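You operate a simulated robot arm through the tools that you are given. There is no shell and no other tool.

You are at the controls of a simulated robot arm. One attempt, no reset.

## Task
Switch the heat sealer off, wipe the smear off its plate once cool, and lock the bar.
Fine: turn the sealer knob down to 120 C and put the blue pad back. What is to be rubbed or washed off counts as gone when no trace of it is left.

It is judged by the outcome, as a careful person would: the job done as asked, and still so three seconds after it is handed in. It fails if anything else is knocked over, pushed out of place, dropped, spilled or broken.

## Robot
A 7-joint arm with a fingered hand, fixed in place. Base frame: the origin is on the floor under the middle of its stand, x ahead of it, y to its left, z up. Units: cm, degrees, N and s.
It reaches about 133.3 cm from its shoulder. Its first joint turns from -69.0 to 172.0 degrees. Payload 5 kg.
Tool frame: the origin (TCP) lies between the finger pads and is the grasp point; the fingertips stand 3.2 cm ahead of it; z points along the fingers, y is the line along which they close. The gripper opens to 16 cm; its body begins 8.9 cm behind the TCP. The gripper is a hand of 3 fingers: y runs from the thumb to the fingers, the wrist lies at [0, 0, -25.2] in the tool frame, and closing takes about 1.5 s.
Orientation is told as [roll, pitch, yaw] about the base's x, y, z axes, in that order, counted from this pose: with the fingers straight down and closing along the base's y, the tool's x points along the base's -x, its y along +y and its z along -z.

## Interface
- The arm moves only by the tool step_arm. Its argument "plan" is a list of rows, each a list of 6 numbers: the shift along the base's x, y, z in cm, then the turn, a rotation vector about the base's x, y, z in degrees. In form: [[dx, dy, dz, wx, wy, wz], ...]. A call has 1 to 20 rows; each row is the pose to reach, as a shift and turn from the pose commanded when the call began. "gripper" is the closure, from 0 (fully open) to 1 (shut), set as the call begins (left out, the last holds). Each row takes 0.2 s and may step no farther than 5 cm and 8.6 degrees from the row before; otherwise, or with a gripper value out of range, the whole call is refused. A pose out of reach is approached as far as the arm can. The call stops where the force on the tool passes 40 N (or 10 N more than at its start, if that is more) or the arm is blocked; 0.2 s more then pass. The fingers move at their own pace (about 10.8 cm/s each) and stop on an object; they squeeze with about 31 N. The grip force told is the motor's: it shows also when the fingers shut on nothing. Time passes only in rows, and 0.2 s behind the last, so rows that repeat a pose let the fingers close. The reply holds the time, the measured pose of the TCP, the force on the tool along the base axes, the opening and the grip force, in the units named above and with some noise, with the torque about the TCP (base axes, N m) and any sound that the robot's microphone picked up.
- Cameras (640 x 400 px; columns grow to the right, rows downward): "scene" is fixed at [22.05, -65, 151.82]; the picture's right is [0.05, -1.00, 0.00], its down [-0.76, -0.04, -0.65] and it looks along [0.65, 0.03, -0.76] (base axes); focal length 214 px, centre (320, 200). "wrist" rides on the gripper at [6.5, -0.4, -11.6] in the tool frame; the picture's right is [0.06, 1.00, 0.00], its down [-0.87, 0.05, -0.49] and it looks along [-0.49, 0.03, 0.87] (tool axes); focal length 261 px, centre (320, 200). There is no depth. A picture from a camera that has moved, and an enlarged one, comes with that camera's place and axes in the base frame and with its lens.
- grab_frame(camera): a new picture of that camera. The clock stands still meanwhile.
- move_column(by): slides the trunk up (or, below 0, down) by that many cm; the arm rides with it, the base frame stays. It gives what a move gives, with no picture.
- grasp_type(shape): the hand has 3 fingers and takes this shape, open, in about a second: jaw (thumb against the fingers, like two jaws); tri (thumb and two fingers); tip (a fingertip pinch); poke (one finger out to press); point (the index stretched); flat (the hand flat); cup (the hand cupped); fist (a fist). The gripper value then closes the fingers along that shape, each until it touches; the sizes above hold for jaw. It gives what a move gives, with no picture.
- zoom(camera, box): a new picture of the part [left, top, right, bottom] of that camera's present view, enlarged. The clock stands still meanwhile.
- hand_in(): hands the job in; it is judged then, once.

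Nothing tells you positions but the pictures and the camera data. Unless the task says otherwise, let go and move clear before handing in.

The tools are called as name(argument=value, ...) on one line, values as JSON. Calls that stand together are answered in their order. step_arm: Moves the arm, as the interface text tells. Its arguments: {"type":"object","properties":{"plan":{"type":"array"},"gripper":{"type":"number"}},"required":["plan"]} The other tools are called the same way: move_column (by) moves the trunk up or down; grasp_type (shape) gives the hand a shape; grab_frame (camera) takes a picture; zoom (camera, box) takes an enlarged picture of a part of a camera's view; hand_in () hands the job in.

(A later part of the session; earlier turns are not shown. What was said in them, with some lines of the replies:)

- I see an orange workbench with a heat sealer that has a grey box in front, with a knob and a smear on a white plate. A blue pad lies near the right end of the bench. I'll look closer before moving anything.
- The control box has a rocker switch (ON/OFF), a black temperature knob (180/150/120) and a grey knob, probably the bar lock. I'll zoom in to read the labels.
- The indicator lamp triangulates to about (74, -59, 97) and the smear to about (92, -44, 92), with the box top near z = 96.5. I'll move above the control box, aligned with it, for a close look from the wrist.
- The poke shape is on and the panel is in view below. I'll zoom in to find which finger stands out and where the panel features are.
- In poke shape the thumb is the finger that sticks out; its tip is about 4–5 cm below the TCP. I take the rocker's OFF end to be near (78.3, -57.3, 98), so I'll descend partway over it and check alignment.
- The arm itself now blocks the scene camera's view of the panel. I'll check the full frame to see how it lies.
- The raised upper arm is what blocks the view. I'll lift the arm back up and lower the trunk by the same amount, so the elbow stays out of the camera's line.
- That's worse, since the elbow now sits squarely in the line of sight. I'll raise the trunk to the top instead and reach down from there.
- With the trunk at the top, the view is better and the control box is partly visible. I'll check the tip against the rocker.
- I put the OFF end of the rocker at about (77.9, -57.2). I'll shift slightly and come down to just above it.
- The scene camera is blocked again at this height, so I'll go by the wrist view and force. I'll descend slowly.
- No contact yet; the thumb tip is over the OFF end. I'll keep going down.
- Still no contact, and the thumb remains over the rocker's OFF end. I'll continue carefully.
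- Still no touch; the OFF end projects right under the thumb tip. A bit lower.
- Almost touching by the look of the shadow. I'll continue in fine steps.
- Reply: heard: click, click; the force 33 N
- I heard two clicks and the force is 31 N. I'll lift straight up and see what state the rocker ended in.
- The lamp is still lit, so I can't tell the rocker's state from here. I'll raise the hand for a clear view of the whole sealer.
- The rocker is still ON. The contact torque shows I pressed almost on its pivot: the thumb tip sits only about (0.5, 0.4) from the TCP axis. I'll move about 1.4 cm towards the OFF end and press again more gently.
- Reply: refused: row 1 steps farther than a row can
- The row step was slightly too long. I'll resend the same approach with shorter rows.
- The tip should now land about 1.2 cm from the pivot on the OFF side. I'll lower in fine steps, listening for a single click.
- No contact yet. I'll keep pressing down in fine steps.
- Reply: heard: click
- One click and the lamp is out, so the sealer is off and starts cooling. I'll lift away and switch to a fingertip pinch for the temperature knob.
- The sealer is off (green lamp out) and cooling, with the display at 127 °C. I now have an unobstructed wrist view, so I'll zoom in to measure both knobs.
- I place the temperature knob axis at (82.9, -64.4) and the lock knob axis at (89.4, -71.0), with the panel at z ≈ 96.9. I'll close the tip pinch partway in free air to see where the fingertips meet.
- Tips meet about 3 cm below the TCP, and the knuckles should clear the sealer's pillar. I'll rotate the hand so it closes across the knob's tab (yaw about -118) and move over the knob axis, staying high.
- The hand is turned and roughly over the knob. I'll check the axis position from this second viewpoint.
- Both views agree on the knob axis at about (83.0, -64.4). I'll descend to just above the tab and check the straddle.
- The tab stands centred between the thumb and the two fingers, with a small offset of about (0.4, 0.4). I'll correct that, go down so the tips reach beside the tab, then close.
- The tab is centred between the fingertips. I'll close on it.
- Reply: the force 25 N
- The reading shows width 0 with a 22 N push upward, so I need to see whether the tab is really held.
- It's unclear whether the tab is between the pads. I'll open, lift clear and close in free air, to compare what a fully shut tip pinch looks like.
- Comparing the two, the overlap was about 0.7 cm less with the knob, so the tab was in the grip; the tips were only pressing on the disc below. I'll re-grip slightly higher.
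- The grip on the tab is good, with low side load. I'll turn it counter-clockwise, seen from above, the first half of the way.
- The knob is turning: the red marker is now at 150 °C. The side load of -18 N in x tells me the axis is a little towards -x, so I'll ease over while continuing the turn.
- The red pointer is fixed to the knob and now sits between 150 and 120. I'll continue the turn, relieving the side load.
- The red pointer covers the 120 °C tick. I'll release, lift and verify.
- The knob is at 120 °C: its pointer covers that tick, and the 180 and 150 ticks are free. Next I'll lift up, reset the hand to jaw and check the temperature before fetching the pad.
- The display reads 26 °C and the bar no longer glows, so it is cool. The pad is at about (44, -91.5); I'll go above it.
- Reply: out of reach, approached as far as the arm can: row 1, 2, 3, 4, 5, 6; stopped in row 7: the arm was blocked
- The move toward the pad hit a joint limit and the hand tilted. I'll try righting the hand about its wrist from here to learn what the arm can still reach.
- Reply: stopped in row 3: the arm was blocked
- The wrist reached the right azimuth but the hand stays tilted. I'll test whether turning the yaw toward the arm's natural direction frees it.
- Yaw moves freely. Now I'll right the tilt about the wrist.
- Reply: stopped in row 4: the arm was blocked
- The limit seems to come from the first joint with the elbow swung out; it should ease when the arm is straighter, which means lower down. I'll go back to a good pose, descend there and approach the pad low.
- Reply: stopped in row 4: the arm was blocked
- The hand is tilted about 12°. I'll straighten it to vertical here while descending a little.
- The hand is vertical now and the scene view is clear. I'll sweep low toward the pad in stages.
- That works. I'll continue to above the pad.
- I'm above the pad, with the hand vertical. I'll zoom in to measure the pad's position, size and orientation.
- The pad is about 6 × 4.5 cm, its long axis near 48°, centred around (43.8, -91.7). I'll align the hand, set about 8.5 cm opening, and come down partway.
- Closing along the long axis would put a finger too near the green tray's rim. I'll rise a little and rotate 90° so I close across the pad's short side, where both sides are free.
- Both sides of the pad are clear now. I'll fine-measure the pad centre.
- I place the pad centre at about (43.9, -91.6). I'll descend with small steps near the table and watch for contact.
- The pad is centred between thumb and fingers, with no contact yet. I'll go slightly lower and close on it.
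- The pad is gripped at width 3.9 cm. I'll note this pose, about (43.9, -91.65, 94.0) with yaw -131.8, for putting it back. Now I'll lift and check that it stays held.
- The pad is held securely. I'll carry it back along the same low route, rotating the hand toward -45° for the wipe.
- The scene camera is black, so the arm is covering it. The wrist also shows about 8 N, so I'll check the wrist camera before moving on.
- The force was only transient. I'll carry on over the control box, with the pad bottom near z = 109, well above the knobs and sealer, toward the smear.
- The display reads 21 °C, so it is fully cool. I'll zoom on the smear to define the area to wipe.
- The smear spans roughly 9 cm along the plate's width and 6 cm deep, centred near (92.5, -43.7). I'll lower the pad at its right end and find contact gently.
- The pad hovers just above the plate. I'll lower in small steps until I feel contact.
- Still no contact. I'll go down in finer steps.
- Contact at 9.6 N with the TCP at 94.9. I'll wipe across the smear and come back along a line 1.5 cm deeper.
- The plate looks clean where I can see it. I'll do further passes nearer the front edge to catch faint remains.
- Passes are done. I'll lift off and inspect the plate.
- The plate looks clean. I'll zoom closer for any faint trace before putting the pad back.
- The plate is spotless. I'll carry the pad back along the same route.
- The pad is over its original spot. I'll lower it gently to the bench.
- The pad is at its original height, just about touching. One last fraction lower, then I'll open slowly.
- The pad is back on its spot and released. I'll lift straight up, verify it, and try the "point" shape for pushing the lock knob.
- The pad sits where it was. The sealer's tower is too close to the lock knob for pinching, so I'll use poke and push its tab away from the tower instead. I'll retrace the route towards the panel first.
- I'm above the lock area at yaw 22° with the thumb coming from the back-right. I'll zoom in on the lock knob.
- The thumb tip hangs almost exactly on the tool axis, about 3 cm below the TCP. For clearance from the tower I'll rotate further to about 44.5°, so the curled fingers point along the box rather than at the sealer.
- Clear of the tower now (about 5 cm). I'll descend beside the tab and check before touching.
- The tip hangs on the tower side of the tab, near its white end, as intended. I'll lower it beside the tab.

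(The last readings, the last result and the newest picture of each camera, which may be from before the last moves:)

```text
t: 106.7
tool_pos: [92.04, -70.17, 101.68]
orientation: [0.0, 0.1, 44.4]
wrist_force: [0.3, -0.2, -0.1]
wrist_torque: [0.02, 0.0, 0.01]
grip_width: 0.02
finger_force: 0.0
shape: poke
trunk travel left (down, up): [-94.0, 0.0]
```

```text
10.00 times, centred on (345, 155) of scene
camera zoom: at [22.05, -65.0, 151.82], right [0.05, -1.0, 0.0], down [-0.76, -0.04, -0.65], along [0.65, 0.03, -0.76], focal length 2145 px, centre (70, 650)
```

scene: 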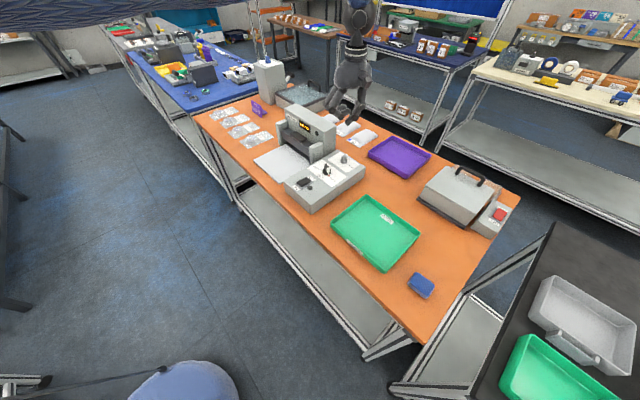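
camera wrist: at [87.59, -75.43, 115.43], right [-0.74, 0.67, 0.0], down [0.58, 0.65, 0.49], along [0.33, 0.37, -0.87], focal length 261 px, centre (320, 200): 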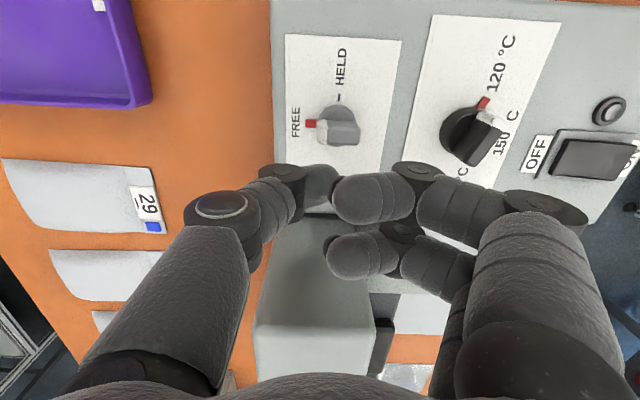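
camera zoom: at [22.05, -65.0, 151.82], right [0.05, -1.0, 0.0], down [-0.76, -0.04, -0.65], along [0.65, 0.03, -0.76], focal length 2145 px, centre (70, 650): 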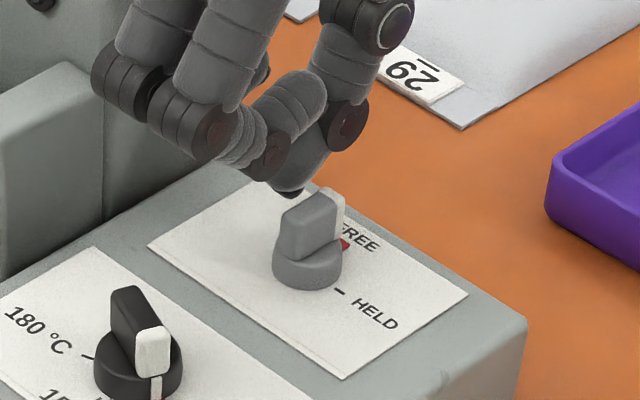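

The thumb tip is beside the tab on the tower side. I'll push the white end around toward HELD along an arc, in stages.

step_arm(plan=[[-0.27, -0.22, 0, 0, 0, 0], [-0.53, -0.45, 0, 0, 0, 0], [-0.75, -0.66, 0, 0, 0, 0], [-0.96, -0.87, 0, 0, 0, 0], [-1.0, -1.34, 0, 0, 0, 0], [-1.17, -1.77, 0, 0, 0, 0]])

zoom(camera="scene", box=[320, 135, 370, 175])

zoom(camera="wrist", box=[240, 80, 400, 220])

```text
t: 108.1
tool_pos: [90.71, -72.23, 101.57]
orientation: [0.0, -0.1, 44.2]
wrist_force: [11.6, -1.1, 3.7]
wrist_torque: [-0.03, -0.23, -0.1]
grip_width: 0.0
finger_force: 0.0
shape: poke
trunk travel left (down, up): [-94.0, 0.0]
```

```text
10.00 times, centred on (345, 155) of scene
camera zoom: at [22.05, -65.0, 151.82], right [0.05, -1.0, 0.0], down [-0.76, -0.04, -0.65], along [0.65, 0.03, -0.76], focal length 2145 px, centre (70, 650)
```

zoom: 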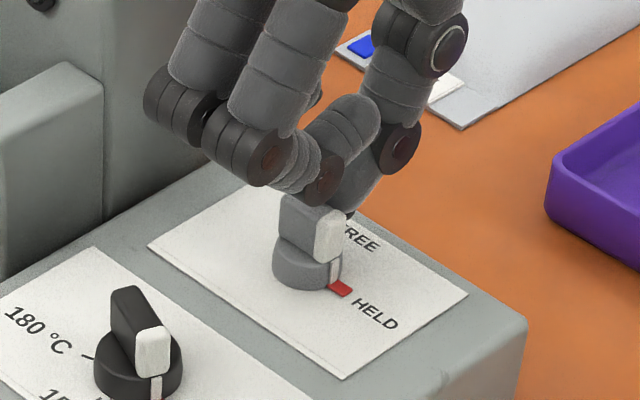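

```text
2.86 times, centred on (320, 150) of wrist
camera zoom: at [86.42, -77.07, 113.12], right [-0.74, 0.67, 0.0], down [0.58, 0.65, 0.49], along [0.33, 0.36, -0.87], focal length 745 px, centre (320, 343)
```

zoom: 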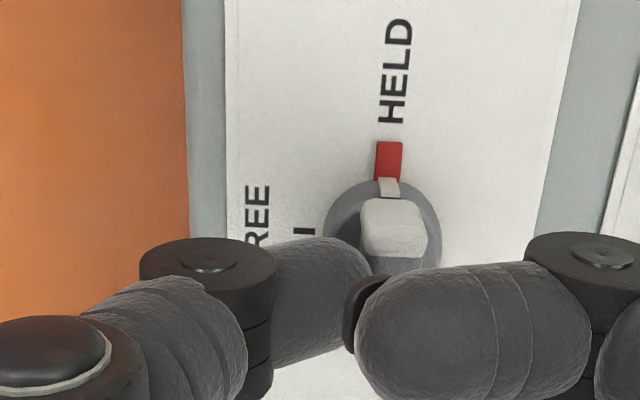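

The knob snapped to HELD, its red pointer at the HELD mark. I'll back the thumb away from the tab and lift straight up.

step_arm(plan=[[0.3, 0, 0, 0, 0, 0], [0.7, 0.1, 0, 0, 0, 0], [1.0, 0.2, 0.5, 0, 0, 0], [1.0, 0.2, 2.5, 0, 0, 0], [1.0, 0.2, 6, 0, 0, 0], [1.0, 0.2, 10.5, 0, 0, 0], [1.0, 0.2, 15, 0, 0, 0]])

zoom(camera="scene", box=[320, 135, 370, 175])

zoom(camera="scene", box=[250, 95, 380, 205])

zoom(camera="wrist", box=[260, 0, 580, 180])

```text
t: 109.7
tool_pos: [91.45, -71.81, 116.58]
orientation: [0.1, 0.0, 44.3]
wrist_force: [-0.5, -0.5, -0.1]
wrist_torque: [-0.02, -0.01, 0.04]
grip_width: 0.0
finger_force: 0.0
shape: poke
trunk travel left (down, up): [-94.0, 0.0]
```

```text
10.00 times, centred on (345, 155) of scene
camera zoom: at [22.05, -65.0, 151.82], right [0.05, -1.0, 0.0], down [-0.76, -0.04, -0.65], along [0.65, 0.03, -0.76], focal length 2145 px, centre (70, 650)
```

zoom: 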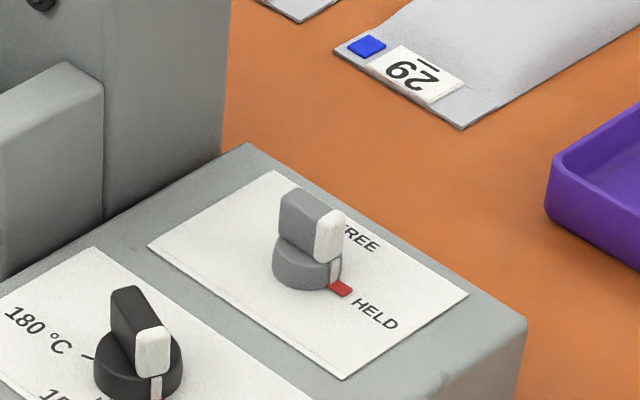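

```text
3.64 times, centred on (315, 150) of scene
camera zoom: at [22.05, -65.0, 151.82], right [0.05, -1.0, 0.0], down [-0.76, -0.04, -0.65], along [0.65, 0.03, -0.76], focal length 780 px, centre (338, 382)
```

zoom: 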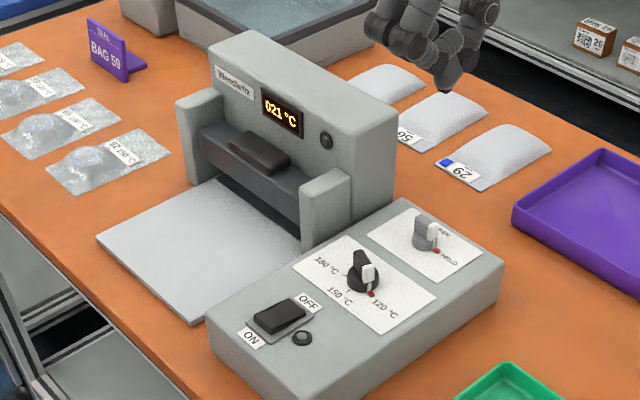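

```text
2.00 times, centred on (420, 90) of wrist
camera zoom: at [87.16, -76.57, 128.17], right [-0.74, 0.67, 0.0], down [0.58, 0.65, 0.49], along [0.33, 0.37, -0.87], focal length 521 px, centre (120, 420)
```

zoom: 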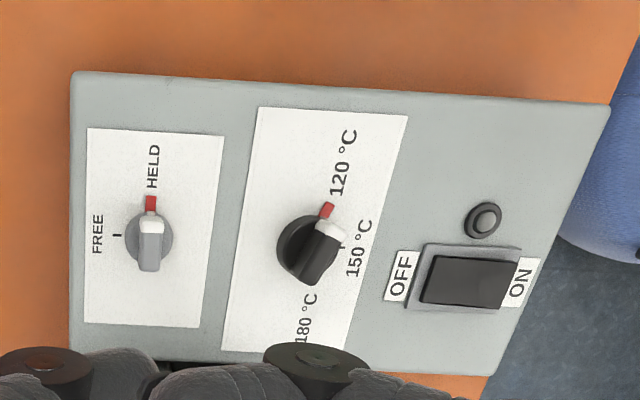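

The lock is at HELD, the temperature knob at 120 °C and the rocker OFF. I'll move the arm up and clear, then compare the pad's place with the first picture.

step_arm(plan=[[-1, 1, 4, 0, 0, -8], [-3, 3, 7, 0, 0, -16], [-5, 6, 9, 0, 0, -24], [-8, 9, 10, 0, 0, -32], [-11, 12, 11, 0, 0, -40], [-14, 15, 12, 0, 0, -48], [-17, 18, 12, 0, 0, -56], [-20, 21, 12, 0, 0, -64]])

zoom(camera="scene", box=[395, 260, 445, 305])

grab_frame(camera="scene")

grab_frame(camera="wrist")

```text
t: 111.5
tool_pos: [71.86, -50.72, 128.84]
orientation: [0.1, 0.0, -19.7]
wrist_force: [0.5, -0.3, 0.1]
wrist_torque: [-0.03, -0.01, 0.0]
grip_width: 0.0
finger_force: 0.0
shape: poke
trunk travel left (down, up): [-94.0, 0.0]
```

```text
8.89 times, centred on (420, 282) of scene
camera zoom: at [22.05, -65.0, 151.82], right [0.05, -1.0, 0.0], down [-0.76, -0.04, -0.65], along [0.65, 0.03, -0.76], focal length 1906 px, centre (-569, -533)
```

zoom: 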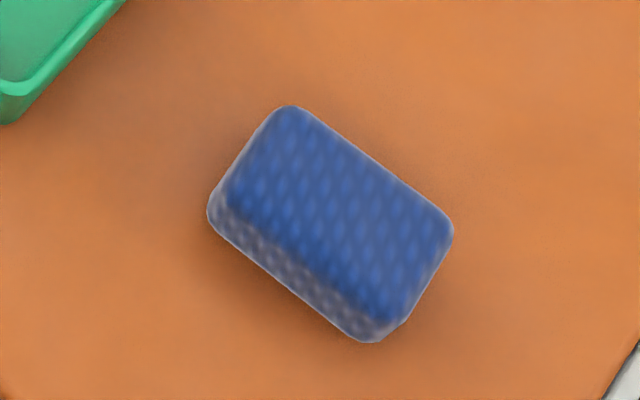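

```text
taken
```

scene: 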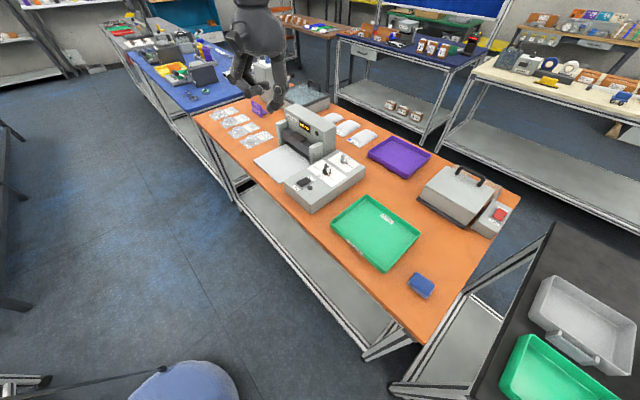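

```text
taken
camera wrist: at [65.61, -48.91, 140.31], right [0.28, 0.96, 0.0], down [0.84, -0.24, 0.49], along [0.47, -0.14, -0.87], focal length 261 px, centre (320, 200)
```

wrist: 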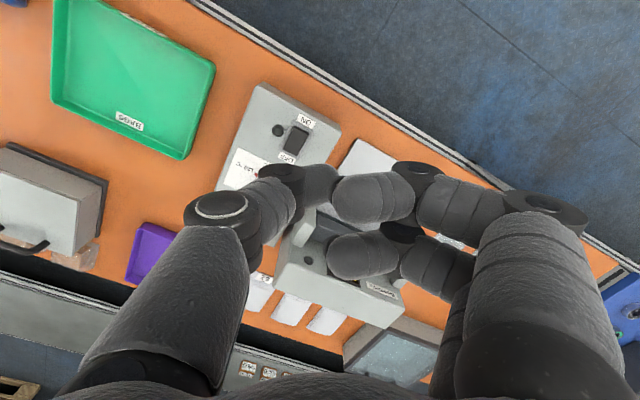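

The pad is exactly where it was at the start. One last close look at the plate and panel before handing in.

zoom(camera="scene", box=[250, 140, 320, 190])

zoom(camera="scene", box=[285, 140, 365, 195])

```text
8.00 times, centred on (285, 165) of scene
camera zoom: at [22.05, -65.0, 151.82], right [0.05, -1.0, 0.0], down [-0.76, -0.04, -0.65], along [0.65, 0.03, -0.76], focal length 1716 px, centre (600, 480)
```

zoom: 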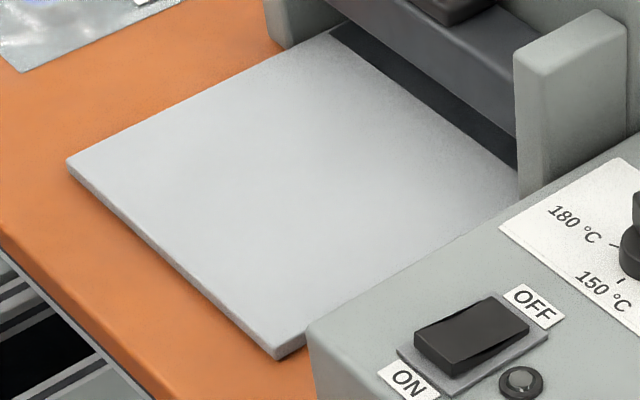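

```text
7.27 times, centred on (325, 168) of scene
camera zoom: at [22.05, -65.0, 151.82], right [0.05, -1.0, 0.0], down [-0.76, -0.04, -0.65], along [0.65, 0.03, -0.76], focal length 1560 px, centre (284, 436)
```

zoom: 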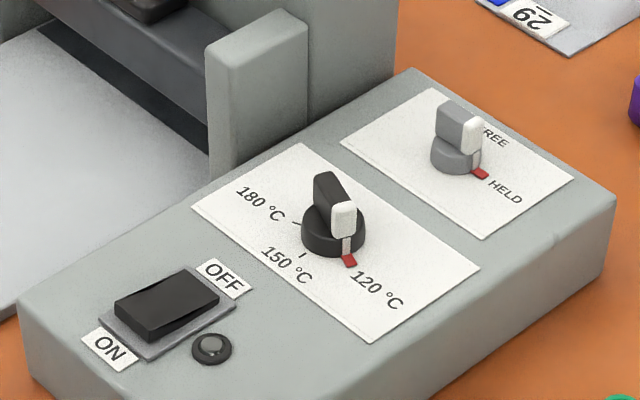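

The rocker is OFF with its lamp out, the plate is clean, the knob points at 120 °C and the lock at HELD. The pad is back in its place and the arm is clear, so I'm handing in.

hand_in()

```text
The job is handed in.
```

I've handed the job in, and everything you asked for is done:

- **Power:** the heat sealer is switched off and its lamps are out. My first press landed near the switch's pivot and left it on; the second press turned it off.
- **Temperature knob:** it is turned down to 120 °C.
- **Smear:** I waited for the sealer to cool (display at 21 °C), then wiped the plate. No trace shows in the close-up pictures.
- **Blue pad:** it is back where it was; the pictures before and after match.
- **Bar lock:** the lock knob is set to HELD.

Nothing else looks moved in the last pictures, and the arm is clear of the bench.
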